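You operate a simulated robot arm through the tools that you are given. There is no shell and no other tool. Be economical: measure what you need, move in short steps, check, and stop when the job is done.

You are at the controls of a simulated two-armed robot. One attempt, no reset.

TASK
Bring the green tray to the work table, unload it and wipe it.
Fine: carry it loaded, in both hands; bellied pewter mug and dark small tankard go on the oak stand; use the orange cloth, then back. Set down upright: bellied pewter mug, dark small tankard. What is to be rubbed or washed off counts as gone when no trace of it is left.

It is judged by the outcome, as a careful person would: the job done as asked, and still so three seconds after it is handed in. It fails if anything else is knocked over, pushed out of place, dropped, spilled or broken. Flat cloth is picked up by pressing the open fingertips on it (5 to 10 N) and closing them slowly along it; thin cloth reads only 2 to 8 mm in the jaws.

THE ROBOT
Two 6-joint arms with two-finger grippers on one trunk, on a base that drives. Base frame: it is fixed to the floor where the robot stands at the start and does not move with it; the origin is under the middle of the robot, x ahead of it, y to its left, z up; the surface under the hand at the start is at about z = 550. Readings come in mm, rad, newtons and seconds.
The left shoulder is at the start at [61, 143, 900], the right one opposite. With the tool pointing down near the work surface each hand reaches from about 100 to 680 mm from the robot's upright axis, wherever it stands, measured 20 degrees to its own side. Places, roughly: bright small tankard (11x7x10 cm) [6500, 2500, 1100]; oak stand [500, -100, 600]; plain small tankard (11x7x10 cm) [6200, 2800, 1100]; work table [500, 900, 700]. Payload 2.45 kg a hand.
Tool frame (each hand has its own): the origin (TCP) lies between the finger pads and is the grasp point; the fingertips stand 26 mm ahead of it; z points along the fingers, y is the line along which they close. The gripper opens to 96 mm. The gripper's body begins 69 mm behind the TCP.
Orientation is that of the tool frame in the base frame, as [roll, pitch, yaw] about the fixed x, y, z axes, in that order (R = Rz(yaw) Ry(pitch) Rx(roll)). With the fingers straight down and closing along the base's y, the tool's x points along the base's -x, its y along +y and its z along -z.

THE INTERFACE
- The arms move only by the tool move_arm. It takes "left_motion", "right_motion" or both (then of equal length, played together; a hand with none holds still); each is a list of rows, each a list of 3 entries, a list of its own where there are three numbers: the shift along the base's x, y, z in units of 50 mm (1.0 is 50 mm), then the turn, a rotation vector about the base's x, y, z in units of 6 degrees (1.0 is 6 degrees), then the finger opening in mm, from 0 to 96. In form: [[[dx, dy, dz], [rx, ry, rz], fingers], ...]. A call has 1 to 10 rows; each row shifts and turns the commanded pose from where the row before left it. A call with a number of a shift or a turn outside -1 to 1 is refused whole. Each row takes 0.2 s and may step no farther than 50 mm and 0.15 rad from the row before; otherwise, or with a gripper value out of range, the whole call is refused. Where a pose cannot be reached the arm comes as near as it can. A force on the tool above 40 N (or 10 N above the force at the start of the call, whichever is more), or a blocked arm, ends the call early, and 0.2 s more pass. Each finger halts on what it meets, pressing with about 40 N; the grip force reading is that of the motor and also rises with nothing between the fingers. The clock runs only during rows and for 0.2 s after the last one: add rows that do not move to give the fingers time. The reply holds the time, the measured pose of the TCP, the force on the tool along the base axes, the opening and the grip force, in the units named above and with some noise, with the torque about the TCP (base axes, N m) and any sound that the robot's microphone picked up.
- Cameras (640 x 400 px; columns grow to the right, rows downward): "scene" is now at [122.9, -14.4, 1505.4]; the picture's right is [-0.02, -1.00, 0.00], its down [-0.88, 0.01, -0.48] and it looks along [0.48, -0.01, -0.88] (base axes); focal length 284 px, centre (320, 200). "left" rides on the left gripper at [82, -3, -98] in its tool frame; the picture's right is [0.04, 1.00, 0.00], its down [-0.73, 0.03, -0.68] and it looks along [-0.68, 0.03, 0.73] (tool axes); focal length 256 px, centre (320, 200). "right" rides on the right gripper at [82, 3, -98] in its tool frame; the picture's right is [-0.04, 1.00, 0.00], its down [-0.73, -0.03, -0.68] and it looks along [-0.68, -0.03, 0.73] (tool axes); focal length 256 px, centre (320, 200). There is no depth. A picture from a camera that has moved, and an enlarged one, comes with that camera's place and axes in the base frame and with its lens. The place of the scene camera against the robot may be out by one fixed shift of up to 25 mm in any direction.
- camera(camera): a new picture of that camera. It takes no simulated time.
- slide_trunk(by): slides the trunk up (or, below 0, down) by that many mm; the arms and the scene camera ride with it, the base frame stays. It gives what a move gives, with no picture.
- roll_base(legs): drives the robot by 1 to 6 legs, each [ahead, turn to the left] in mm and rad, along the robot's own axes; the way and the turn of a leg run together, so that a leg with both is an arc; at most 1500 mm and 3.142 rad a leg. The arms and the cameras ride along, it lands a little off, and it stops where it bumps. It gives what a move gives.
- turn_head(pan, tilt): turns the head with the scene camera to pan (to the left, within 1.501 rad either way) and tilt (down, from -0.506 to 1.204), counted from straight ahead of the robot. It gives what a move gives.
- enlarge(camera, box): a new picture of the part [left, top, right, bottom] of that camera's present view, enlarged. It takes no simulated time.
- finish_job(): hands the job in; it is judged then, once.

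Work in short steps. Places have to be worked out from the pictures, the camera data and where the tool is seen: move nearer, look again, correct. Check each grasp and each placing, and mend what went wrong. You have 120 turns and 92 pictures in all, those below and enlarged ones among them. Open the grippers and draw the arms clear of the work before you hand the job in, unless the task says otherwise; then end with one line.

The tools are called by a JSON object that holds its "method" and its "body". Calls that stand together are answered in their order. move_arm: Moves the arms, as the interface text tells. Its arguments: {"type":"object","properties":{"left_motion":{"type":"array"},"right_motion":{"type":"array"}},"required":[]} The other tools are called the same way: slide_trunk (by) slides the trunk up or down; roll_base (legs) drives the base; turn_head (pan, tilt) turns the head that bears the scene camera; camera (camera) takes a picture; enlarge (camera, box) takes an enlarged picture of a part of a camera's view; finish_job () hands the job in.

At the start:

```text
t: 0.0
left_ee_pos: [544.3, 269.8, 969.0]
left_tcp_rot: [3.141, -0.001, 3.14]
left_contact_force: [0.2, -0.3, 0.1]
left_ft_torque: [0.0, -0.01, 0.02]
left_gripper_width: 96.1
left_grip_force: 0.1
right_ee_pos: [481.6, -283.1, 1049.0]
right_tcp_rot: [3.141, 0.002, 3.141]
right_contact_force: [0.0, 0.2, 0.2]
right_ft_torque: [-0.03, 0.01, 0.01]
right_gripper_width: 96.1
right_grip_force: 0.1
trunk travel left (down, up): [-525.0, 65.0]
robot x, y, heading: [2.8, -1.5, -0.004]
head pan, tilt: [-0.016, 1.072]
```

scene: 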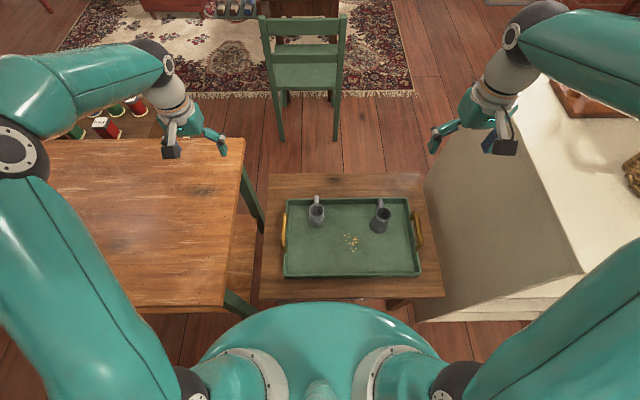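
right: 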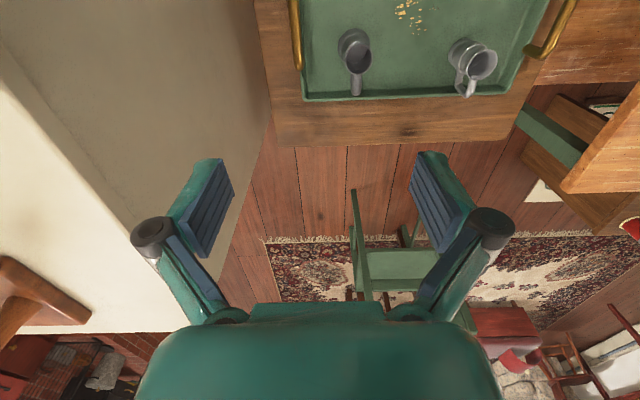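
left: 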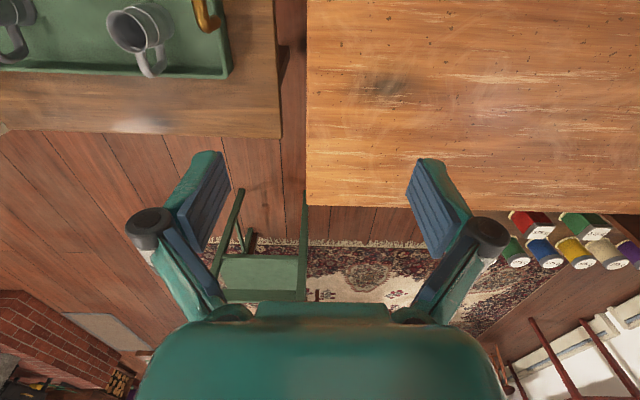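

I'll look around for the cloth first: pan left toward the work table.

{"method": "turn_head", "body": {"pan": 0.9, "tilt": 0.75}}

{"method": "camera", "body": {"camera": "scene"}}

{"method": "turn_head", "body": {"pan": -0.9, "tilt": 0.75}}

{"method": "camera", "body": {"camera": "scene"}}

```text
t: 1.2
left_ee_pos: [545.8, 269.9, 969.4]
left_tcp_rot: [-3.141, 0.0, -3.139]
left_contact_force: [0.2, -0.3, 0.0]
left_ft_torque: [-0.04, 0.03, 0.0]
left_gripper_width: 96.1
left_grip_force: 0.1
right_ee_pos: [481.8, -282.6, 1049.2]
right_tcp_rot: [3.141, 0.0, -3.141]
right_contact_force: [1.1, -0.3, -0.1]
right_ft_torque: [-0.02, -0.01, 0.02]
right_gripper_width: 95.9
right_grip_force: 0.1
trunk travel left (down, up): [-525.0, 65.0]
robot x, y, heading: [-0.5, 2.1, 0.006]
head pan, tilt: [0.901, 0.75]
```

```text
88 pictures are left
camera scene: at [109.4, 51.5, 1529.4], right [0.78, -0.62, 0.0], down [-0.42, -0.53, -0.73], along [0.45, 0.57, -0.68], focal length 284 px, centre (320, 200)
```

scene: 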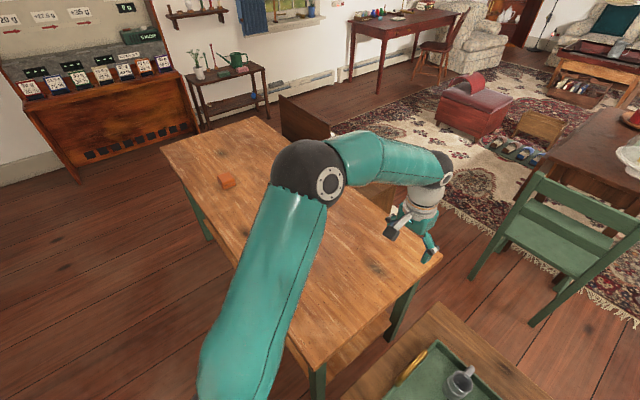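

```text
t: 3.0
left_ee_pos: [545.8, 269.1, 968.0]
left_tcp_rot: [-3.141, -0.001, -3.141]
left_contact_force: [-0.5, 0.4, -0.1]
left_ft_torque: [-0.01, 0.02, 0.02]
left_gripper_width: 95.9
left_grip_force: 0.0
right_ee_pos: [481.9, -282.3, 1049.8]
right_tcp_rot: [3.141, 0.0, 3.141]
right_contact_force: [0.7, -0.2, -0.7]
right_ft_torque: [0.0, 0.01, 0.02]
right_gripper_width: 95.8
right_grip_force: 0.1
trunk travel left (down, up): [-525.0, 65.0]
robot x, y, heading: [-0.3, -1.3, -0.004]
head pan, tilt: [-0.901, 0.75]
```

```text
87 pictures are left
camera scene: at [109.4, -78.3, 1529.4], right [-0.78, -0.62, 0.0], down [-0.42, 0.53, -0.73], along [0.45, -0.57, -0.68], focal length 284 px, centre (320, 200)
```

scene: 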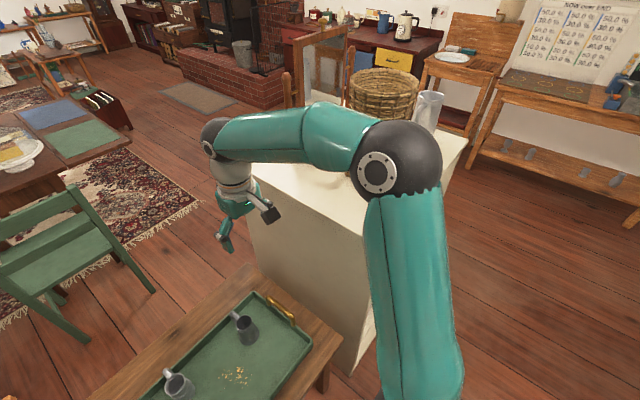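

The orange cloth seems to lie on the far end of the work table around (400,1110). Now zoom in on the tray and its handles.

{"method": "turn_head", "body": {"pan": -0.15, "tilt": 1.072}}

{"method": "enlarge", "body": {"camera": "scene", "box": [220, 140, 460, 290]}}

{"method": "enlarge", "body": {"camera": "right", "box": [250, 0, 640, 160]}}

```text
t: 4.1
left_ee_pos: [543.3, 268.6, 969.1]
left_tcp_rot: [-3.141, 0.0, -3.141]
left_contact_force: [0.4, 0.2, -0.9]
left_ft_torque: [0.0, 0.02, 0.01]
left_gripper_width: 96.1
left_grip_force: 0.0
right_ee_pos: [482.3, -283.0, 1049.2]
right_tcp_rot: [3.141, 0.0, 3.141]
right_contact_force: [-0.1, -0.3, -1.2]
right_ft_torque: [-0.01, -0.01, 0.0]
right_gripper_width: 95.7
right_grip_force: 0.0
trunk travel left (down, up): [-525.0, 65.0]
robot x, y, heading: [-2.5, 2.9, -0.001]
head pan, tilt: [-0.15, 1.072]
```

```text
2.67 times, centred on (340, 215) of scene
camera zoom: at [122.2, -23.2, 1505.5], right [-0.15, -0.99, 0.0], down [-0.87, 0.13, -0.48], along [0.47, -0.07, -0.88], focal length 756 px, centre (267, 160)
```

zoom: 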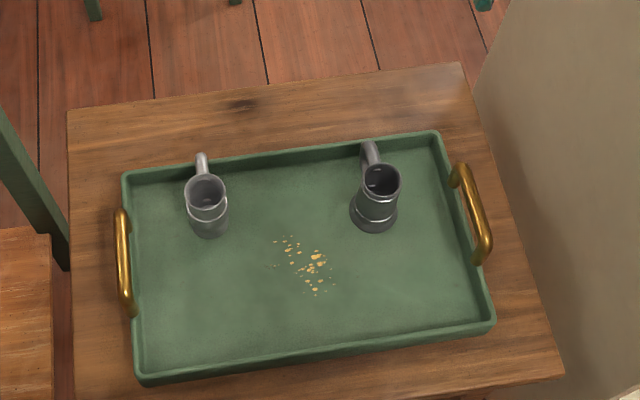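

```text
1.64 times, centred on (445, 80) of right
camera zoom: at [399.7, -280.3, 1147.0], right [0.04, 1.0, 0.0], down [0.73, -0.03, 0.68], along [0.68, -0.03, -0.73], focal length 420 px, centre (115, 397)
```

zoom: 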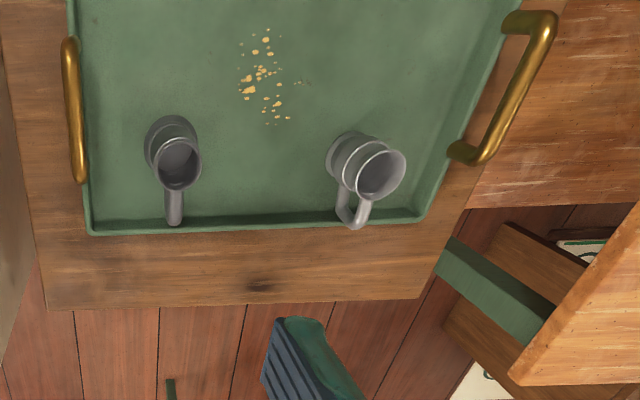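

Handles seem to sit near (475, 102, ~640) and (472, -343, ~640). I move both hands above them for a closer look.

{"method": "move_arm", "body": {"left_motion": [[[-0.23, -0.56, -0.63], [0, 0, 0], 96], [[-0.23, -0.56, -0.63], [0, 0, 0], 96], [[-0.23, -0.56, -0.63], [0, 0, 0], 96], [[-0.23, -0.56, -0.63], [0, 0, 0], 96], [[-0.23, -0.56, -0.63], [0, 0, 0], 96], [[-0.23, -0.56, -0.63], [0, 0, 0], 96]], "right_motion": [[[-0.02, -0.2, -0.9], [0, 0, 0], 96], [[-0.02, -0.2, -0.9], [0, 0, 0], 96], [[-0.02, -0.2, -0.9], [0, 0, 0], 96], [[-0.02, -0.2, -0.9], [0, 0, 0], 96], [[-0.02, -0.2, -0.9], [0, 0, 0], 96], [[-0.02, -0.2, -0.9], [0, 0, 0], 96]]}}

{"method": "camera", "body": {"camera": "left"}}

{"method": "camera", "body": {"camera": "right"}}

```text
t: 5.5
left_ee_pos: [475.4, 100.0, 778.6]
left_tcp_rot: [-3.141, 0.001, -3.141]
left_contact_force: [1.0, 0.1, -0.4]
left_ft_torque: [0.02, 0.02, -0.01]
left_gripper_width: 96.0
left_grip_force: 0.0
right_ee_pos: [473.3, -341.0, 780.1]
right_tcp_rot: [3.14, -0.001, -3.14]
right_contact_force: [0.0, -0.6, 0.1]
right_ft_torque: [0.02, 0.01, 0.01]
right_gripper_width: 95.9
right_grip_force: 0.0
trunk travel left (down, up): [-525.0, 65.0]
robot x, y, heading: [2.2, -4.2, -0.003]
head pan, tilt: [-0.15, 1.072]
```

```text
84 pictures are left
camera left: at [393.6, 98.3, 876.4], right [-0.04, 1.0, 0.0], down [0.73, 0.03, 0.68], along [0.68, 0.03, -0.73], focal length 256 px, centre (320, 200)
```

left: 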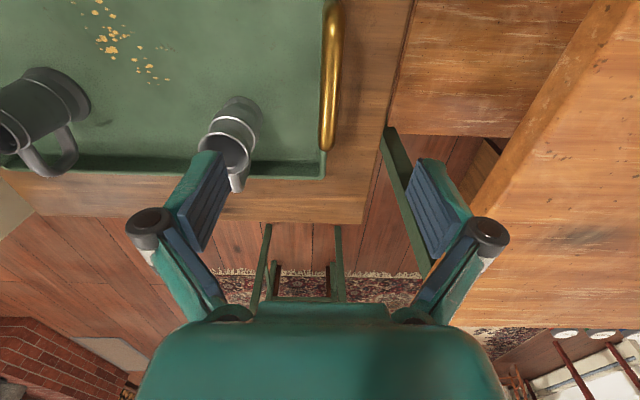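

```text
83 pictures are left
camera right: at [392.6, -339.5, 877.8], right [0.04, 1.0, 0.0], down [0.73, -0.03, 0.68], along [0.68, -0.03, -0.73], focal length 256 px, centre (320, 200)
```

right: 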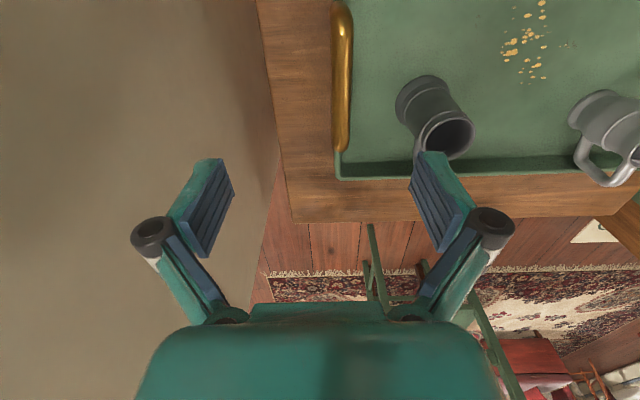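

Estimates: left bar ≈(475,111,~640), right bar ≈(475,-324,~640). Lower 80 mm and look again.

{"method": "move_arm", "body": {"left_motion": [[[0, 0.11, -0.79], [0, 0, 0], 96], [[0, 0.11, -0.79], [0, 0, 0], 96]], "right_motion": [[[0, 0.17, -0.8], [0, 0, 0], 96], [[0, 0.17, -0.8], [0, 0, 0], 96]]}}

{"method": "camera", "body": {"camera": "left"}}

{"method": "camera", "body": {"camera": "right"}}

{"method": "camera", "body": {"camera": "scene"}}

```text
t: 6.1
left_ee_pos: [477.5, 109.9, 699.3]
left_tcp_rot: [3.141, 0.001, 3.142]
left_contact_force: [-1.2, 0.3, -0.6]
left_ft_torque: [0.01, -0.02, 0.02]
left_gripper_width: 95.7
left_grip_force: 0.1
right_ee_pos: [473.8, -325.0, 697.3]
right_tcp_rot: [3.141, 0.0, -3.141]
right_contact_force: [-0.2, 0.1, 0.1]
right_ft_torque: [0.02, 0.02, 0.0]
right_gripper_width: 95.8
right_grip_force: 0.1
trunk travel left (down, up): [-525.0, 65.0]
robot x, y, heading: [1.9, 1.3, 0.001]
head pan, tilt: [-0.15, 1.072]
```

```text
82 pictures are left
camera left: at [394.4, 108.6, 797.1], right [-0.04, 1.0, 0.0], down [0.73, 0.03, 0.68], along [0.68, 0.03, -0.73], focal length 256 px, centre (320, 200)
```

left: 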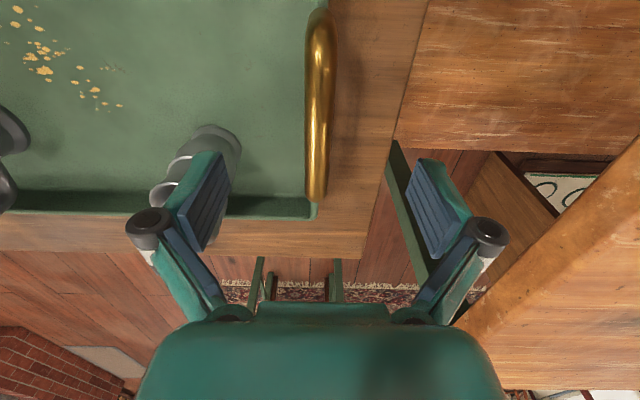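

```text
81 pictures are left
camera right: at [392.2, -323.3, 795.4], right [0.04, 1.0, 0.0], down [0.73, -0.03, 0.68], along [0.68, -0.03, -0.73], focal length 256 px, centre (320, 200)
```

right: 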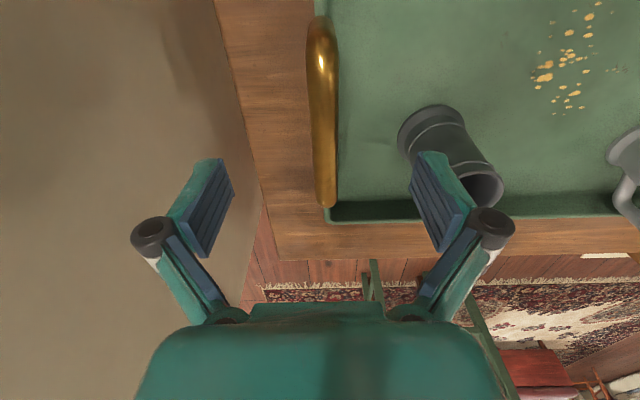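

```text
80 pictures are left
camera scene: at [122.7, -23.1, 1505.6], right [-0.15, -0.99, 0.0], down [-0.87, 0.13, -0.48], along [0.47, -0.07, -0.88], focal length 284 px, centre (320, 200)
```

scene: 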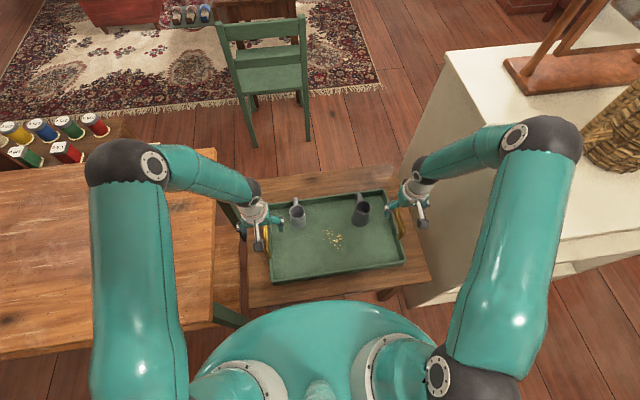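

Lateral alignment is good. Lower to about z=650 and zoom in on each grip.

{"method": "move_arm", "body": {"left_motion": [[[0, 0, -0.98], [0, 0, 0], 96]], "right_motion": [[[0.05, 0, -0.95], [0, 0, 0], 96]]}}

{"method": "enlarge", "body": {"camera": "left", "box": [160, 0, 480, 300]}}

{"method": "enlarge", "body": {"camera": "right", "box": [160, 0, 480, 300]}}

{"method": "enlarge", "body": {"camera": "scene", "box": [230, 160, 450, 300]}}

```text
t: 6.5
left_ee_pos: [477.3, 109.5, 650.3]
left_tcp_rot: [-3.142, -0.002, -3.141]
left_contact_force: [-0.6, 0.6, 0.4]
left_ft_torque: [0.02, 0.03, -0.03]
left_gripper_width: 95.9
left_grip_force: 0.1
right_ee_pos: [476.3, -326.4, 648.4]
right_tcp_rot: [3.141, -0.002, -3.141]
right_contact_force: [0.5, -0.8, -0.2]
right_ft_torque: [0.04, 0.04, 0.01]
right_gripper_width: 96.1
right_grip_force: 0.2
trunk travel left (down, up): [-525.0, 65.0]
robot x, y, heading: [0.7, 1.9, -0.004]
head pan, tilt: [-0.15, 1.072]
```

```text
1.33 times, centred on (320, 150) of left
camera zoom: at [394.8, 108.0, 747.7], right [-0.04, 1.0, 0.0], down [0.73, 0.03, 0.68], along [0.68, 0.03, -0.73], focal length 341 px, centre (320, 267)
```

zoom: 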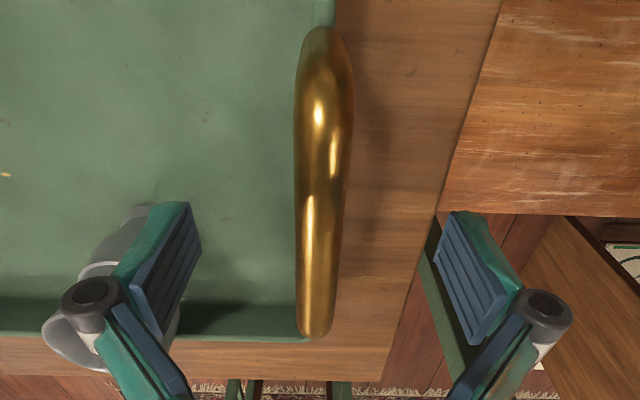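

```text
1.33 times, centred on (320, 150) of right
camera zoom: at [394.5, -323.9, 747.2], right [0.04, 1.0, 0.0], down [0.73, -0.03, 0.68], along [0.68, -0.03, -0.74], focal length 341 px, centre (320, 267)
```

zoom: 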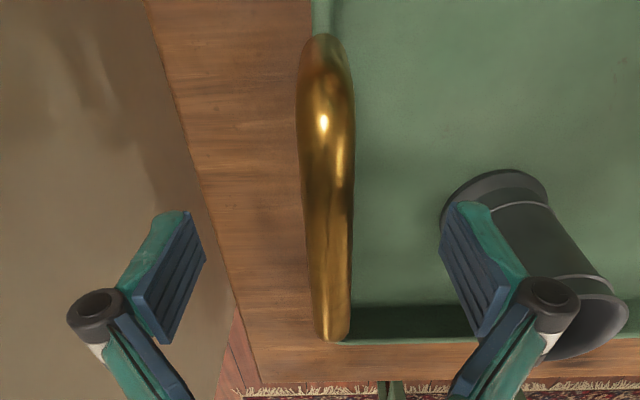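

```text
2.86 times, centred on (340, 230) of scene
camera zoom: at [125.1, -23.6, 1505.2], right [-0.15, -0.99, 0.0], down [-0.87, 0.13, -0.48], along [0.47, -0.07, -0.88], focal length 810 px, centre (263, 114)
```

zoom: 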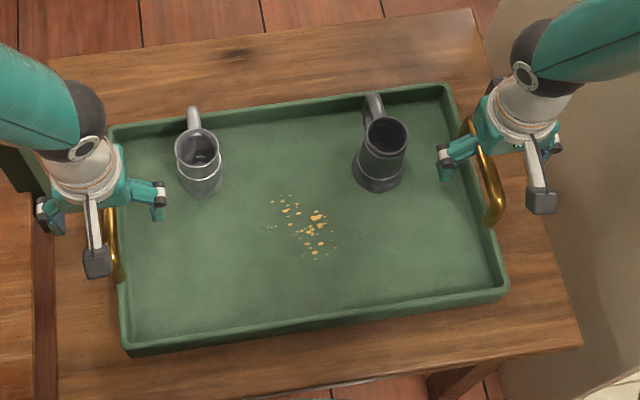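

The bars sit at about z≈643, diameter ~18 mm. Lower 12 mm and close both hands on the bars.

{"method": "move_arm", "body": {"left_motion": [[[-0.08, 0, -0.24], [0, 0, 0], 96], [[0, 0, 0], [0, 0, 0], 60], [[0, 0, 0], [0, 0, 0], 40], [[0, 0, 0], [0, 0, 0], 20], [[0, 0, 0], [0, 0, 0], 0], [[0, 0, 0], [0, 0, 0], 0]], "right_motion": [[[-0.08, 0, -0.24], [0, 0, 0], 96], [[0, 0, 0], [0, 0, 0], 60], [[0, 0, 0], [0, 0, 0], 40], [[0, 0, 0], [0, 0, 0], 20], [[0, 0, 0], [0, 0, 0], 0], [[0, 0, 0], [0, 0, 0], 0]]}}

{"method": "enlarge", "body": {"camera": "left", "box": [160, 0, 480, 300]}}

{"method": "enlarge", "body": {"camera": "right", "box": [160, 0, 480, 300]}}

```text
t: 7.9
left_ee_pos: [472.8, 109.2, 639.0]
left_tcp_rot: [-3.136, 0.003, 3.138]
left_contact_force: [0.6, -27.0, -0.5]
left_ft_torque: [0.22, 0.1, 0.22]
left_gripper_width: 16.1
left_grip_force: 39.5
right_ee_pos: [472.2, -323.0, 638.8]
right_tcp_rot: [3.139, 0.001, -3.137]
right_contact_force: [2.0, 34.2, 4.2]
right_ft_torque: [-0.18, -0.34, 0.0]
right_gripper_width: 15.9
right_grip_force: 39.9
trunk travel left (down, up): [-525.0, 65.0]
robot x, y, heading: [0.0, 7.2, 0.001]
head pan, tilt: [-0.15, 1.072]
```

```text
1.33 times, centred on (320, 150) of left
camera zoom: at [389.3, 108.0, 737.1], right [-0.04, 1.0, -0.01], down [0.73, 0.03, 0.68], along [0.68, 0.02, -0.73], focal length 341 px, centre (320, 267)
```

zoom: 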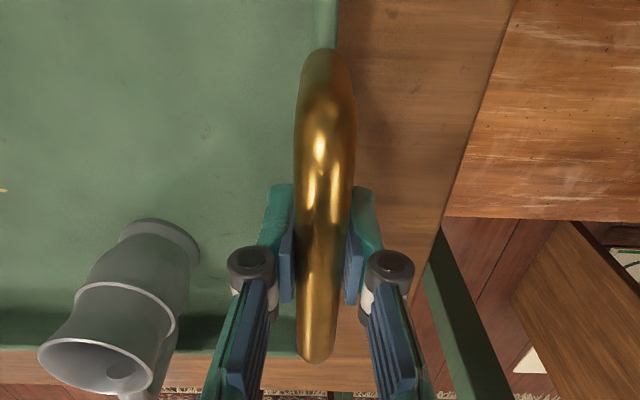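

```text
1.33 times, centred on (320, 150) of right
camera zoom: at [390.2, -321.0, 736.5], right [0.04, 1.0, 0.0], down [0.73, -0.03, 0.68], along [0.68, -0.02, -0.73], focal length 341 px, centre (320, 267)
```

zoom: 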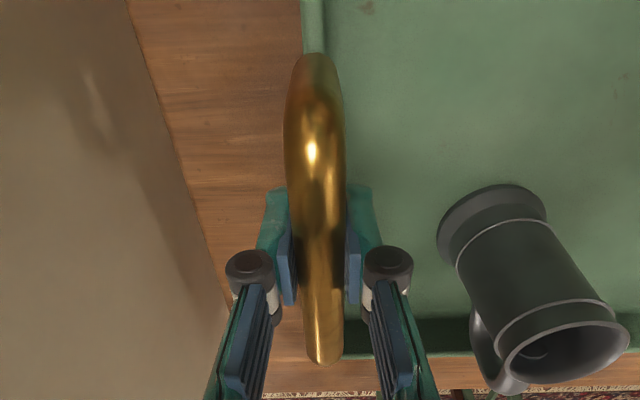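

Both bars are held (16 mm, ~40 N), with hands pulling slightly against each other. Relax that by a few mm, then lift slightly.

{"method": "move_arm", "body": {"left_motion": [[[0, -0.05, 0], [0, 0, 0], 0], [[0, 0, 0.1], [0, 0, 0], 0], [[0, 0, 0.2], [0, 0, 0], 0]], "right_motion": [[[0, 0.06, 0], [0, 0, 0], 0], [[0, 0, 0.1], [0, 0, 0], 0], [[0, 0, 0.2], [0, 0, 0], 0]]}}

```text
t: 8.7
left_ee_pos: [471.6, 111.0, 655.1]
left_tcp_rot: [3.136, 0.002, -3.139]
left_contact_force: [0.1, 0.2, 0.4]
left_ft_torque: [-0.06, 0.02, -0.01]
left_gripper_width: 25.1
left_grip_force: 0.1
right_ee_pos: [474.0, -326.3, 657.0]
right_tcp_rot: [-3.136, 0.002, 3.136]
right_contact_force: [1.1, 0.7, -0.2]
right_ft_torque: [-0.01, 0.05, 0.02]
right_gripper_width: 24.5
right_grip_force: 0.3
trunk travel left (down, up): [-525.0, 65.0]
robot x, y, heading: [-0.9, 0.3, 0.0]
head pan, tilt: [-0.15, 1.072]
```

The grip reads 25 mm with no force: it seems to have slipped or released. Look.

{"method": "enlarge", "body": {"camera": "left", "box": [160, 0, 480, 300]}}

{"method": "enlarge", "body": {"camera": "scene", "box": [230, 160, 450, 300]}}

```text
1.33 times, centred on (320, 150) of left
camera zoom: at [389.3, 108.9, 753.5], right [-0.04, 1.0, 0.01], down [0.73, 0.03, 0.68], along [0.68, 0.03, -0.73], focal length 341 px, centre (320, 267)
```

zoom: 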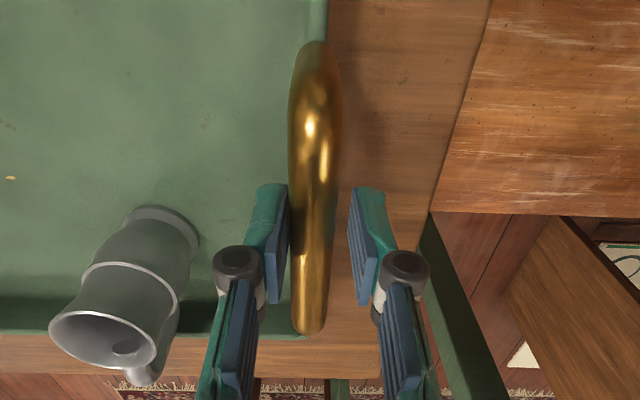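

```text
2.86 times, centred on (340, 230) of scene
camera zoom: at [122.6, -23.3, 1505.7], right [-0.15, -0.99, 0.0], down [-0.87, 0.13, -0.48], along [0.47, -0.07, -0.88], focal length 810 px, centre (263, 114)
```

zoom: 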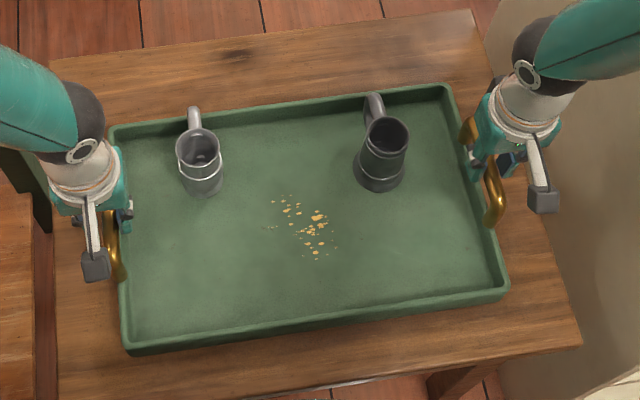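

The fingers opened somehow while the bars stayed. Test: close again with still rows and see how the grippers behave.

{"method": "move_arm", "body": {"left_motion": [[[0, 0, -0.32], [0, 0, 0], 40], [[0, 0, 0], [0, 0, 0], 10], [[0, 0, 0], [0, 0, 0], 10], [[0, 0, 0], [0, 0, 0], 10]], "right_motion": [[[0, 0, -0.36], [0, 0, 0], 40], [[0, 0, 0], [0, 0, 0], 10], [[0, 0, 0], [0, 0, 0], 10], [[0, 0, 0], [0, 0, 0], 10]]}}

```text
t: 9.7
left_ee_pos: [471.7, 108.6, 638.2]
left_tcp_rot: [-3.141, 0.001, -3.141]
left_contact_force: [1.8, -13.1, -0.3]
left_ft_torque: [0.09, -0.44, 0.0]
left_gripper_width: 16.1
left_grip_force: 39.5
right_ee_pos: [472.7, -323.6, 636.1]
right_tcp_rot: [3.139, -0.002, -3.141]
right_contact_force: [3.0, 7.4, 2.9]
right_ft_torque: [-0.07, -0.22, -0.01]
right_gripper_width: 16.1
right_grip_force: 40.1
trunk travel left (down, up): [-525.0, 65.0]
robot x, y, heading: [-0.7, -1.5, -0.002]
head pan, tilt: [-0.15, 1.072]
```

Grip again firm at 16 mm. Lift just 3 mm and read.

{"method": "move_arm", "body": {"left_motion": [[[0, 0, 0.06], [0, 0, 0], 10]], "right_motion": [[[0, 0, 0.06], [0, 0, 0], 10]]}}

```text
t: 10.1
left_ee_pos: [470.2, 109.5, 639.6]
left_tcp_rot: [3.14, -0.007, 3.141]
left_contact_force: [-0.5, -9.7, -0.2]
left_ft_torque: [0.1, 0.74, -0.1]
left_gripper_width: 16.0
left_grip_force: 39.7
right_ee_pos: [471.9, -323.3, 637.8]
right_tcp_rot: [3.139, -0.007, 3.142]
right_contact_force: [0.5, 9.7, 0.7]
right_ft_torque: [-0.08, -0.31, -0.12]
right_gripper_width: 15.8
right_grip_force: 40.0
trunk travel left (down, up): [-525.0, 65.0]
robot x, y, heading: [-0.7, -4.6, 0.0]
head pan, tilt: [-0.15, 1.072]
```

Still held; vertical load is not yet taken. Lift another 4 mm.

{"method": "move_arm", "body": {"left_motion": [[[0, 0, 0.04], [0, 0, 0], 10], [[0, 0, 0.04], [0, 0, 0], 10]], "right_motion": [[[0, 0, 0.04], [0, 0, 0], 10], [[0, 0, 0.04], [0, 0, 0], 10]]}}

```text
t: 10.7
left_ee_pos: [472.6, 110.6, 645.3]
left_tcp_rot: [-3.141, -0.002, -3.14]
left_contact_force: [-0.4, -11.4, -10.2]
left_ft_torque: [0.05, 0.74, -0.07]
left_gripper_width: 16.1
left_grip_force: 40.2
right_ee_pos: [473.2, -321.4, 642.7]
right_tcp_rot: [3.138, -0.002, 3.141]
right_contact_force: [0.5, 12.1, -8.9]
right_ft_torque: [-0.08, -0.31, -0.07]
right_gripper_width: 16.1
right_grip_force: 39.9
trunk travel left (down, up): [-525.0, 65.0]
robot x, y, heading: [1.0, -2.9, 0.004]
head pan, tilt: [-0.15, 1.072]
```

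Load ~10 N per hand is now taken. Continue lifting gently.

{"method": "move_arm", "body": {"left_motion": [[[0, 0, 0.06], [0, 0, 0], 10], [[0, 0, 0.06], [0, 0, 0], 10], [[0, 0, 0.06], [0, 0, 0], 10]], "right_motion": [[[0, 0, 0.06], [0, 0, 0], 10], [[0, 0, 0.06], [0, 0, 0], 10], [[0, 0, 0.06], [0, 0, 0], 10]]}}

{"method": "enlarge", "body": {"camera": "scene", "box": [230, 160, 450, 300]}}

```text
t: 11.5
left_ee_pos: [472.6, 110.1, 653.6]
left_tcp_rot: [3.141, -0.001, -3.14]
left_contact_force: [-0.8, -9.8, -10.0]
left_ft_torque: [0.05, 0.0, -0.11]
left_gripper_width: 16.1
left_grip_force: 40.5
right_ee_pos: [473.5, -322.1, 651.5]
right_tcp_rot: [-3.141, -0.005, 3.141]
right_contact_force: [0.8, 8.6, -10.2]
right_ft_torque: [-0.11, 0.44, -0.07]
right_gripper_width: 16.2
right_grip_force: 39.7
trunk travel left (down, up): [-525.0, 65.0]
robot x, y, heading: [-0.2, -2.3, -0.004]
head pan, tilt: [-0.15, 1.072]
```

```text
2.86 times, centred on (340, 230) of scene
camera zoom: at [124.2, -23.5, 1505.2], right [-0.15, -0.99, 0.0], down [-0.87, 0.13, -0.48], along [0.47, -0.07, -0.88], focal length 810 px, centre (263, 114)
```

zoom: 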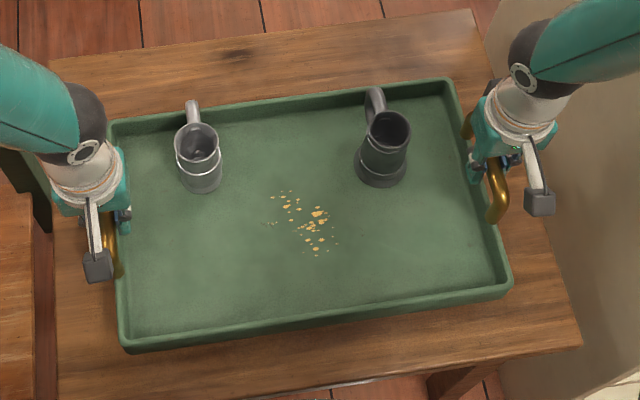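

The tray is lifted; torques show the centre of mass ~22 mm ahead of the grip. I'll set it down gently and regrip 22 mm farther forward for safer carrying.

{"method": "move_arm", "body": {"left_motion": [[[0, 0, -0.12], [0, 0, 0], 10], [[0, 0, -0.12], [0, 0, 0], 10], [[0, 0, -0.08], [0, 0, 0], 10], [[0, 0, 0], [0, 0, 0], 40], [[0, 0, 0], [0, 0, 0], 40], [[0.44, 0, 0], [0, 0, 0], 40], [[0, 0, 0], [0, 0, 0], 25], [[0, 0, 0], [0, 0, 0], 10], [[0, 0, 0], [0, 0, 0], 10]], "right_motion": [[[0, 0, -0.12], [0, 0, 0], 10], [[0, 0, -0.12], [0, 0, 0], 10], [[0, 0, -0.08], [0, 0, 0], 10], [[0, 0, 0], [0, 0, 0], 40], [[0, 0, 0], [0, 0, 0], 40], [[0.44, 0, 0], [0, 0, 0], 40], [[0, 0, 0], [0, 0, 0], 25], [[0, 0, 0], [0, 0, 0], 10], [[0, 0, 0], [0, 0, 0], 10]]}}

```text
t: 13.5
left_ee_pos: [493.4, 110.0, 638.2]
left_tcp_rot: [3.142, 0.002, -3.141]
left_contact_force: [-0.2, -8.7, -0.4]
left_ft_torque: [0.03, -0.07, 0.09]
left_gripper_width: 16.3
left_grip_force: 39.7
right_ee_pos: [494.6, -323.5, 637.3]
right_tcp_rot: [3.14, 0.0, 3.142]
right_contact_force: [-0.3, 5.3, 3.4]
right_ft_torque: [-0.04, -0.1, 0.07]
right_gripper_width: 16.2
right_grip_force: 40.2
trunk travel left (down, up): [-525.0, 65.0]
robot x, y, heading: [-1.0, 2.0, 0.003]
head pan, tilt: [-0.15, 1.072]
```

Regripped cleanly. Lift again slowly by 12 mm.

{"method": "move_arm", "body": {"left_motion": [[[0, 0, 0.06], [0, 0, 0], 10], [[0, 0, 0.06], [0, 0, 0], 10], [[0, 0, 0.06], [0, 0, 0], 10], [[0, 0, 0.06], [0, 0, 0], 10], [[0, 0, 0], [0, 0, 0], 10]], "right_motion": [[[0, 0, 0.06], [0, 0, 0], 10], [[0, 0, 0.06], [0, 0, 0], 10], [[0, 0, 0.06], [0, 0, 0], 10], [[0, 0, 0.06], [0, 0, 0], 10], [[0, 0, 0], [0, 0, 0], 10]]}}

```text
t: 14.7
left_ee_pos: [493.1, 110.2, 649.1]
left_tcp_rot: [3.14, -0.002, 3.141]
left_contact_force: [0.3, -3.2, -9.4]
left_ft_torque: [0.04, 0.29, 0.22]
left_gripper_width: 16.0
left_grip_force: 40.2
right_ee_pos: [495.0, -322.4, 647.9]
right_tcp_rot: [3.14, -0.003, 3.141]
right_contact_force: [-0.3, 3.5, -10.0]
right_ft_torque: [0.0, -0.31, 0.13]
right_gripper_width: 16.0
right_grip_force: 40.7
trunk travel left (down, up): [-525.0, 65.0]
robot x, y, heading: [-2.2, 2.5, 0.001]
head pan, tilt: [-0.15, 1.072]
```

Balanced now (torques cancel). Lift 200 mm smoothly.

{"method": "move_arm", "body": {"left_motion": [[[0, 0, 0.15], [0, 0, 0], 10], [[0, 0, 0.3], [0, 0, 0], 10], [[0, 0, 0.45], [0, 0, 0], 10], [[0, 0, 0.5], [0, 0, 0], 10], [[0, 0, 0.5], [0, 0, 0], 10], [[0, 0, 0.5], [0, 0, 0], 10], [[0, 0, 0.5], [0, 0, 0], 10], [[0, 0, 0.5], [0, 0, 0], 10], [[0, 0, 0.4], [0, 0, 0], 10], [[0, 0, 0.2], [0, 0, 0], 10]], "right_motion": [[[0, 0, 0.15], [0, 0, 0], 10], [[0, 0, 0.3], [0, 0, 0], 10], [[0, 0, 0.45], [0, 0, 0], 10], [[0, 0, 0.5], [0, 0, 0], 10], [[0, 0, 0.5], [0, 0, 0], 10], [[0, 0, 0.5], [0, 0, 0], 10], [[0, 0, 0.5], [0, 0, 0], 10], [[0, 0, 0.5], [0, 0, 0], 10], [[0, 0, 0.4], [0, 0, 0], 10], [[0, 0, 0.2], [0, 0, 0], 10]]}}

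{"method": "camera", "body": {"camera": "scene"}}

{"method": "camera", "body": {"camera": "left"}}

```text
t: 16.9
left_ee_pos: [494.0, 110.8, 851.1]
left_tcp_rot: [-3.14, 0.001, -3.141]
left_contact_force: [0.7, -4.3, -8.7]
left_ft_torque: [-0.03, 0.36, 0.25]
left_gripper_width: 16.0
left_grip_force: 40.3
right_ee_pos: [496.8, -323.3, 847.6]
right_tcp_rot: [3.14, -0.001, 3.141]
right_contact_force: [-0.5, 4.6, -10.0]
right_ft_torque: [-0.09, -0.35, 0.26]
right_gripper_width: 16.1
right_grip_force: 39.8
trunk travel left (down, up): [-525.0, 65.0]
robot x, y, heading: [-0.9, -4.7, -0.001]
head pan, tilt: [-0.15, 1.072]
```

```text
71 pictures are left
camera scene: at [123.9, -23.4, 1505.2], right [-0.15, -0.99, 0.0], down [-0.87, 0.13, -0.48], along [0.47, -0.07, -0.88], focal length 284 px, centre (320, 200)
```

scene: 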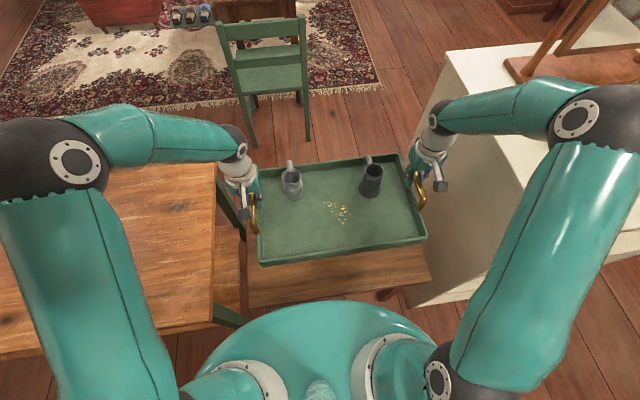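

```text
70 pictures are left
camera left: at [411.2, 106.9, 948.6], right [-0.04, 1.0, 0.0], down [0.73, 0.03, 0.68], along [0.68, 0.03, -0.73], focal length 256 px, centre (320, 200)
```

left: 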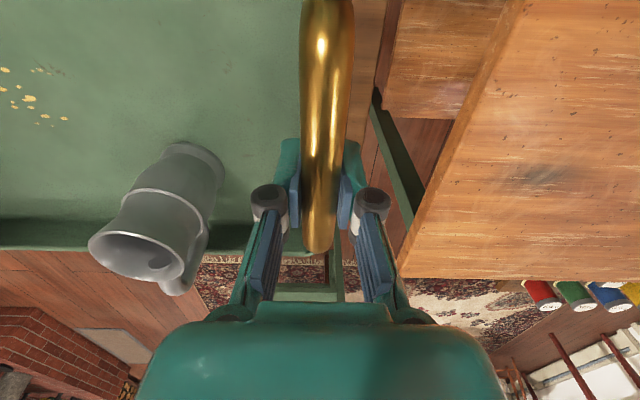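

Table top judged at ≈705–715, corner near (810,257); tray underside ≈763. Raise the trunk for more clearance, then back off.

{"method": "slide_trunk", "body": {"by": 55}}

{"method": "roll_base", "body": {"legs": [[-250, 0], [0, 0.8], [0, 0.77]]}}

{"method": "camera", "body": {"camera": "scene"}}

```text
t: 17.9
left_ee_pos: [493.4, 107.3, 905.2]
left_tcp_rot: [-3.141, -0.001, 3.141]
left_contact_force: [0.4, -9.4, -9.8]
left_ft_torque: [0.1, 0.12, 0.22]
left_gripper_width: 16.1
left_grip_force: 39.7
right_ee_pos: [496.5, -323.3, 901.3]
right_tcp_rot: [3.141, -0.003, -3.141]
right_contact_force: [-0.1, 9.5, -10.1]
right_ft_torque: [-0.06, -0.11, 0.22]
right_gripper_width: 16.0
right_grip_force: 40.0
trunk travel left (down, up): [-580.0, 10.0]
robot x, y, heading: [1.4, 1.5, 0.003]
head pan, tilt: [-0.15, 1.072]
```

```text
t: 23.0
left_ee_pos: [-65.8, 474.3, 904.7]
left_tcp_rot: [-3.134, -0.003, -2.151]
left_contact_force: [-1.8, 1.9, -9.8]
left_ft_torque: [0.12, -0.18, -0.15]
left_gripper_width: 16.2
left_grip_force: 39.4
right_ee_pos: [298.2, 240.1, 903.6]
right_tcp_rot: [-3.14, -0.011, -2.15]
right_contact_force: [0.1, 2.4, -10.0]
right_ft_torque: [-0.35, 0.03, -0.08]
right_gripper_width: 15.8
right_grip_force: 39.5
trunk travel left (down, up): [-580.0, 10.0]
robot x, y, heading: [-200.5, -27.9, 1.019]
head pan, tilt: [-0.15, 1.072]
stopped in leg 3: the robot was blocked; the commanded pose is now the measured one
```

```text
69 pictures are left
camera scene: at [-133.0, 63.8, 1560.2], right [0.76, -0.65, 0.0], down [-0.57, -0.67, -0.48], along [0.31, 0.36, -0.88], focal length 284 px, centre (320, 200)
```

scene: 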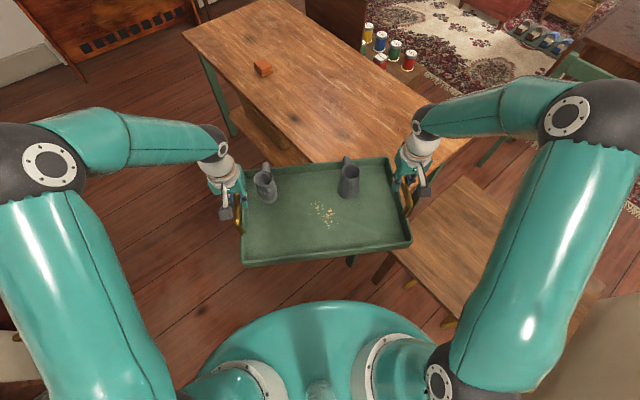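

Blocked at heading 1.02; something is probably near the left/back. Look left and right.

{"method": "turn_head", "body": {"pan": 1.45, "tilt": 0.8}}

{"method": "camera", "body": {"camera": "scene"}}

{"method": "turn_head", "body": {"pan": -1.45, "tilt": 0.8}}

{"method": "camera", "body": {"camera": "scene"}}

```text
t: 24.6
left_ee_pos: [-62.8, 472.5, 906.3]
left_tcp_rot: [-3.14, -0.001, -2.151]
left_contact_force: [-0.9, 0.7, -8.6]
left_ft_torque: [0.03, -0.03, 0.13]
left_gripper_width: 16.0
left_grip_force: 39.9
right_ee_pos: [299.6, 238.3, 901.7]
right_tcp_rot: [3.142, -0.006, -2.151]
right_contact_force: [0.9, -0.3, -9.8]
right_ft_torque: [-0.08, 0.05, 0.09]
right_gripper_width: 16.0
right_grip_force: 39.3
trunk travel left (down, up): [-580.0, 10.0]
robot x, y, heading: [-202.3, -31.8, 1.019]
head pan, tilt: [1.45, 0.799]
```

```text
68 pictures are left
camera scene: at [-234.3, 60.9, 1580.3], right [0.62, 0.78, 0.0], down [0.56, -0.45, -0.7], along [-0.55, 0.43, -0.72], focal length 284 px, centre (320, 200)
```

scene: 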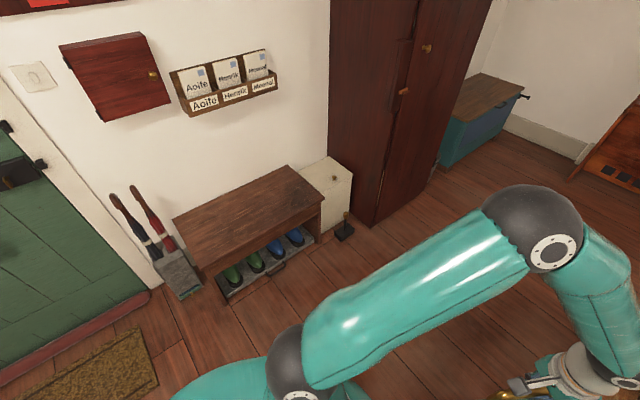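

```text
t: 27.2
left_ee_pos: [-62.7, 472.1, 905.3]
left_tcp_rot: [-3.139, -0.002, -2.149]
left_contact_force: [-0.8, 0.6, -10.8]
left_ft_torque: [-0.04, 0.02, 0.17]
left_gripper_width: 16.3
left_grip_force: 40.0
right_ee_pos: [300.6, 236.9, 902.6]
right_tcp_rot: [-3.141, -0.006, -2.151]
right_contact_force: [1.6, -1.6, -9.7]
right_ft_torque: [0.01, 0.02, 0.13]
right_gripper_width: 16.1
right_grip_force: 40.4
trunk travel left (down, up): [-580.0, 10.0]
robot x, y, heading: [-197.7, -24.2, 1.02]
head pan, tilt: [-1.45, 0.799]
```

```text
67 pictures are left
camera scene: at [-97.9, -23.2, 1580.3], right [-0.42, -0.91, 0.0], down [-0.65, 0.3, -0.7], along [0.63, -0.29, -0.72], focal length 284 px, centre (320, 200)
```

scene: 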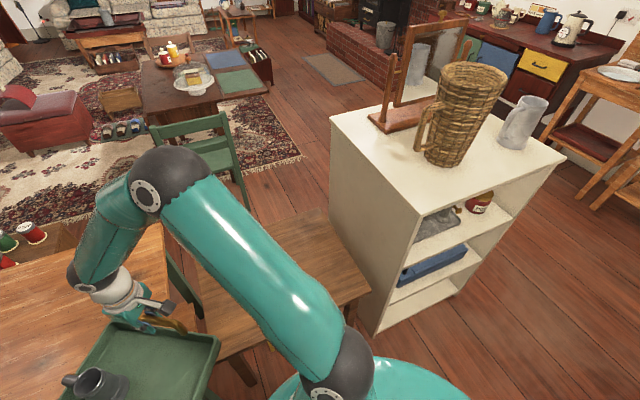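

Nothing obvious nearby. Look straight down beside the base on both sides.

{"method": "turn_head", "body": {"pan": 1.5, "tilt": 1.2}}

{"method": "camera", "body": {"camera": "scene"}}

{"method": "turn_head", "body": {"pan": -1.5, "tilt": 1.2}}

{"method": "camera", "body": {"camera": "scene"}}

```text
t: 29.7
left_ee_pos: [-62.9, 472.9, 905.9]
left_tcp_rot: [-3.14, 0.0, -2.148]
left_contact_force: [-0.7, 1.3, -10.8]
left_ft_torque: [-0.04, -0.04, 0.13]
left_gripper_width: 15.9
left_grip_force: 40.3
right_ee_pos: [300.6, 237.2, 902.1]
right_tcp_rot: [3.14, -0.005, -2.149]
right_contact_force: [0.4, -2.0, -8.8]
right_ft_torque: [-0.01, 0.03, 0.09]
right_gripper_width: 16.2
right_grip_force: 40.1
trunk travel left (down, up): [-580.0, 10.0]
robot x, y, heading: [-202.2, -28.5, 1.016]
head pan, tilt: [1.499, 1.201]
```

```text
66 pictures are left
camera scene: at [-216.6, 43.2, 1552.6], right [0.58, 0.81, 0.0], down [0.76, -0.55, -0.36], along [-0.3, 0.21, -0.93], focal length 284 px, centre (320, 200)
```

scene: 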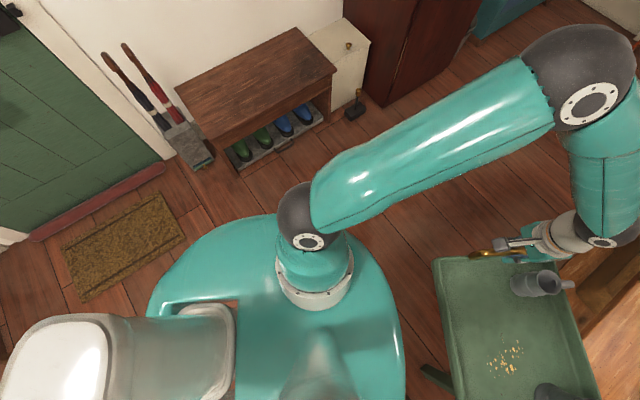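

```text
t: 32.3
left_ee_pos: [-62.6, 473.2, 905.1]
left_tcp_rot: [-3.138, -0.002, -2.15]
left_contact_force: [-0.4, 0.3, -10.1]
left_ft_torque: [-0.08, 0.03, 0.12]
left_gripper_width: 16.0
left_grip_force: 40.5
right_ee_pos: [299.4, 237.7, 902.8]
right_tcp_rot: [3.141, -0.005, -2.153]
right_contact_force: [0.1, -1.1, -9.1]
right_ft_torque: [-0.01, 0.05, 0.14]
right_gripper_width: 16.2
right_grip_force: 39.2
trunk travel left (down, up): [-580.0, 10.0]
robot x, y, heading: [-204.8, -30.6, 1.017]
head pan, tilt: [-1.499, 1.201]
```

```text
65 pictures are left
camera scene: at [-121.6, -15.4, 1552.6], right [-0.46, -0.89, 0.0], down [-0.83, 0.43, -0.36], along [0.32, -0.17, -0.93], focal length 284 px, centre (320, 200)
```

scene: 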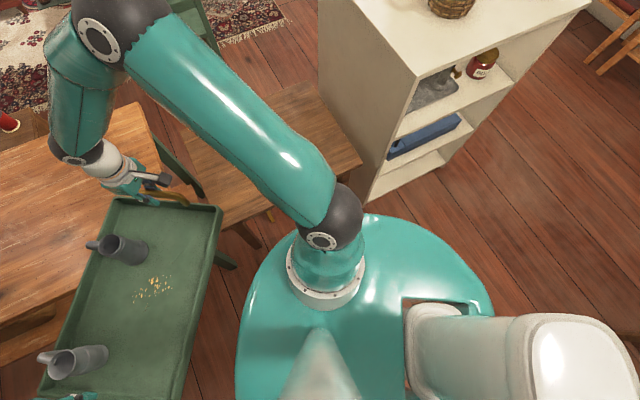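

No obstacle visible beside the base; something out of view behind may be touching. Move forward a bit to clear it, then retry the turn in small pieces.

{"method": "roll_base", "body": {"legs": [[130, 0], [0, 0.25]]}}

```text
t: 34.6
left_ee_pos: [-119.6, 606.1, 906.7]
left_tcp_rot: [-3.139, -0.002, -1.908]
left_contact_force: [-1.4, 1.5, -9.4]
left_ft_torque: [-0.03, -0.07, 0.09]
left_gripper_width: 16.0
left_grip_force: 39.9
right_ee_pos: [290.0, 468.3, 902.5]
right_tcp_rot: [3.141, -0.006, -1.906]
right_contact_force: [0.4, 0.3, -10.2]
right_ft_torque: [-0.11, -0.09, 0.06]
right_gripper_width: 16.0
right_grip_force: 40.4
trunk travel left (down, up): [-580.0, 10.0]
robot x, y, heading: [-117.9, 83.5, 1.269]
head pan, tilt: [-1.499, 1.201]
```

It turned freely. Finish the turn and drive along the table.

{"method": "roll_base", "body": {"legs": [[0, 0.3], [300, 0]]}}

{"method": "turn_head", "body": {"pan": -0.4, "tilt": 0.95}}

{"method": "camera", "body": {"camera": "scene"}}

```text
t: 37.7
left_ee_pos: [-274.0, 888.8, 906.0]
left_tcp_rot: [-3.141, -0.004, -1.604]
left_contact_force: [-2.1, 1.3, -9.9]
left_ft_torque: [0.06, 0.0, 0.09]
left_gripper_width: 16.0
left_grip_force: 40.4
right_ee_pos: [156.4, 877.6, 902.3]
right_tcp_rot: [3.141, -0.006, -1.605]
right_contact_force: [1.8, 0.1, -10.1]
right_ft_torque: [-0.14, 0.01, 0.11]
right_gripper_width: 16.1
right_grip_force: 40.3
trunk travel left (down, up): [-580.0, 10.0]
robot x, y, heading: [-114.0, 387.7, 1.565]
head pan, tilt: [-1.499, 1.201]
```

```text
t: 39.1
left_ee_pos: [-274.2, 888.3, 906.3]
left_tcp_rot: [-3.139, -0.003, -1.605]
left_contact_force: [-1.1, 1.6, -9.6]
left_ft_torque: [-0.04, -0.01, 0.13]
left_gripper_width: 16.0
left_grip_force: 39.7
right_ee_pos: [158.5, 876.2, 903.0]
right_tcp_rot: [-3.141, -0.008, -1.607]
right_contact_force: [1.6, -1.1, -10.1]
right_ft_torque: [0.0, 0.0, 0.12]
right_gripper_width: 16.3
right_grip_force: 40.2
trunk travel left (down, up): [-580.0, 10.0]
robot x, y, heading: [-115.1, 383.6, 1.567]
head pan, tilt: [-0.4, 0.949]
```

```text
64 pictures are left
camera scene: at [-89.6, 503.6, 1568.6], right [0.92, -0.39, 0.0], down [-0.32, -0.75, -0.58], along [0.23, 0.53, -0.81], focal length 284 px, centre (320, 200)
```

scene: 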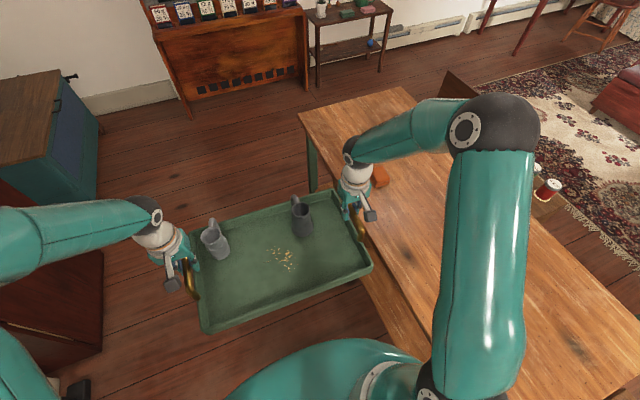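

Drive on to y≈600, then turn right to face the table.

{"method": "roll_base", "body": {"legs": [[215, 0], [0, -0.8], [0, -0.765]]}}

{"method": "turn_head", "body": {"pan": 0.0, "tilt": 1.0}}

{"method": "camera", "body": {"camera": "scene"}}

```text
t: 43.8
left_ee_pos: [187.0, 1028.9, 905.0]
left_tcp_rot: [3.137, -0.007, -2.525]
left_contact_force: [2.8, 0.7, -11.5]
left_ft_torque: [-0.07, 0.4, 0.38]
left_gripper_width: 16.3
left_grip_force: 40.0
right_ee_pos: [440.0, 676.4, 901.0]
right_tcp_rot: [3.137, -0.01, -2.523]
right_contact_force: [-0.8, -2.6, -9.1]
right_ft_torque: [0.35, -0.16, 0.31]
right_gripper_width: 15.9
right_grip_force: 40.0
trunk travel left (down, up): [-580.0, 10.0]
robot x, y, heading: [-147.9, 637.1, 0.633]
head pan, tilt: [-0.4, 0.949]
stopped in leg 3: the robot was blocked; the commanded pose is now the measured one
```

```text
t: 44.7
left_ee_pos: [186.5, 1029.3, 907.3]
left_tcp_rot: [3.141, -0.002, -2.525]
left_contact_force: [0.7, 0.0, -10.1]
left_ft_torque: [-0.03, 0.04, 0.22]
left_gripper_width: 16.2
left_grip_force: 40.2
right_ee_pos: [438.0, 678.4, 905.5]
right_tcp_rot: [3.142, -0.009, -2.522]
right_contact_force: [-1.3, -0.2, -9.3]
right_ft_torque: [0.03, 0.01, 0.16]
right_gripper_width: 16.3
right_grip_force: 39.3
trunk travel left (down, up): [-580.0, 10.0]
robot x, y, heading: [-145.6, 638.5, 0.635]
head pan, tilt: [0.0, 1.0]
```

```text
63 pictures are left
camera scene: at [-41.9, 702.7, 1565.1], right [0.59, -0.81, 0.0], down [-0.68, -0.5, -0.54], along [0.43, 0.32, -0.84], focal length 284 px, centre (320, 200)
```

scene: 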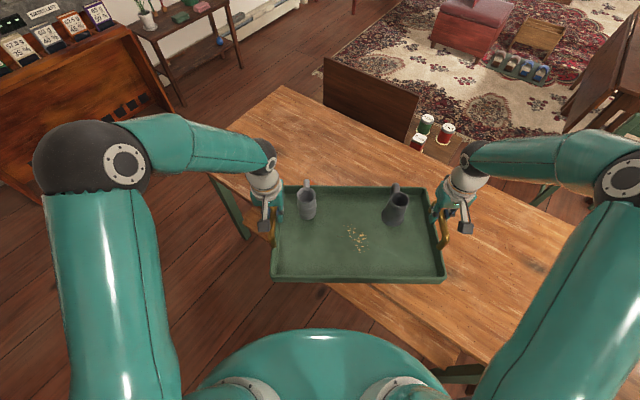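

The base touched the table's side while turning. Back off a little and finish the turn.

{"method": "roll_base", "body": {"legs": [[-140, 0], [0, -0.3], [0, -0.33]]}}

```text
t: 48.3
left_ee_pos: [240.6, 670.4, 905.1]
left_tcp_rot: [3.141, -0.004, 3.119]
left_contact_force: [1.4, 1.3, -9.3]
left_ft_torque: [-0.02, 0.04, 0.27]
left_gripper_width: 16.2
left_grip_force: 39.4
right_ee_pos: [234.0, 238.1, 903.0]
right_tcp_rot: [3.14, -0.008, 3.118]
right_contact_force: [0.1, -1.1, -10.3]
right_ft_torque: [0.04, -0.03, 0.14]
right_gripper_width: 16.1
right_grip_force: 40.0
trunk travel left (down, up): [-580.0, 10.0]
robot x, y, heading: [-262.1, 590.2, 0.004]
head pan, tilt: [0.0, 1.0]
```

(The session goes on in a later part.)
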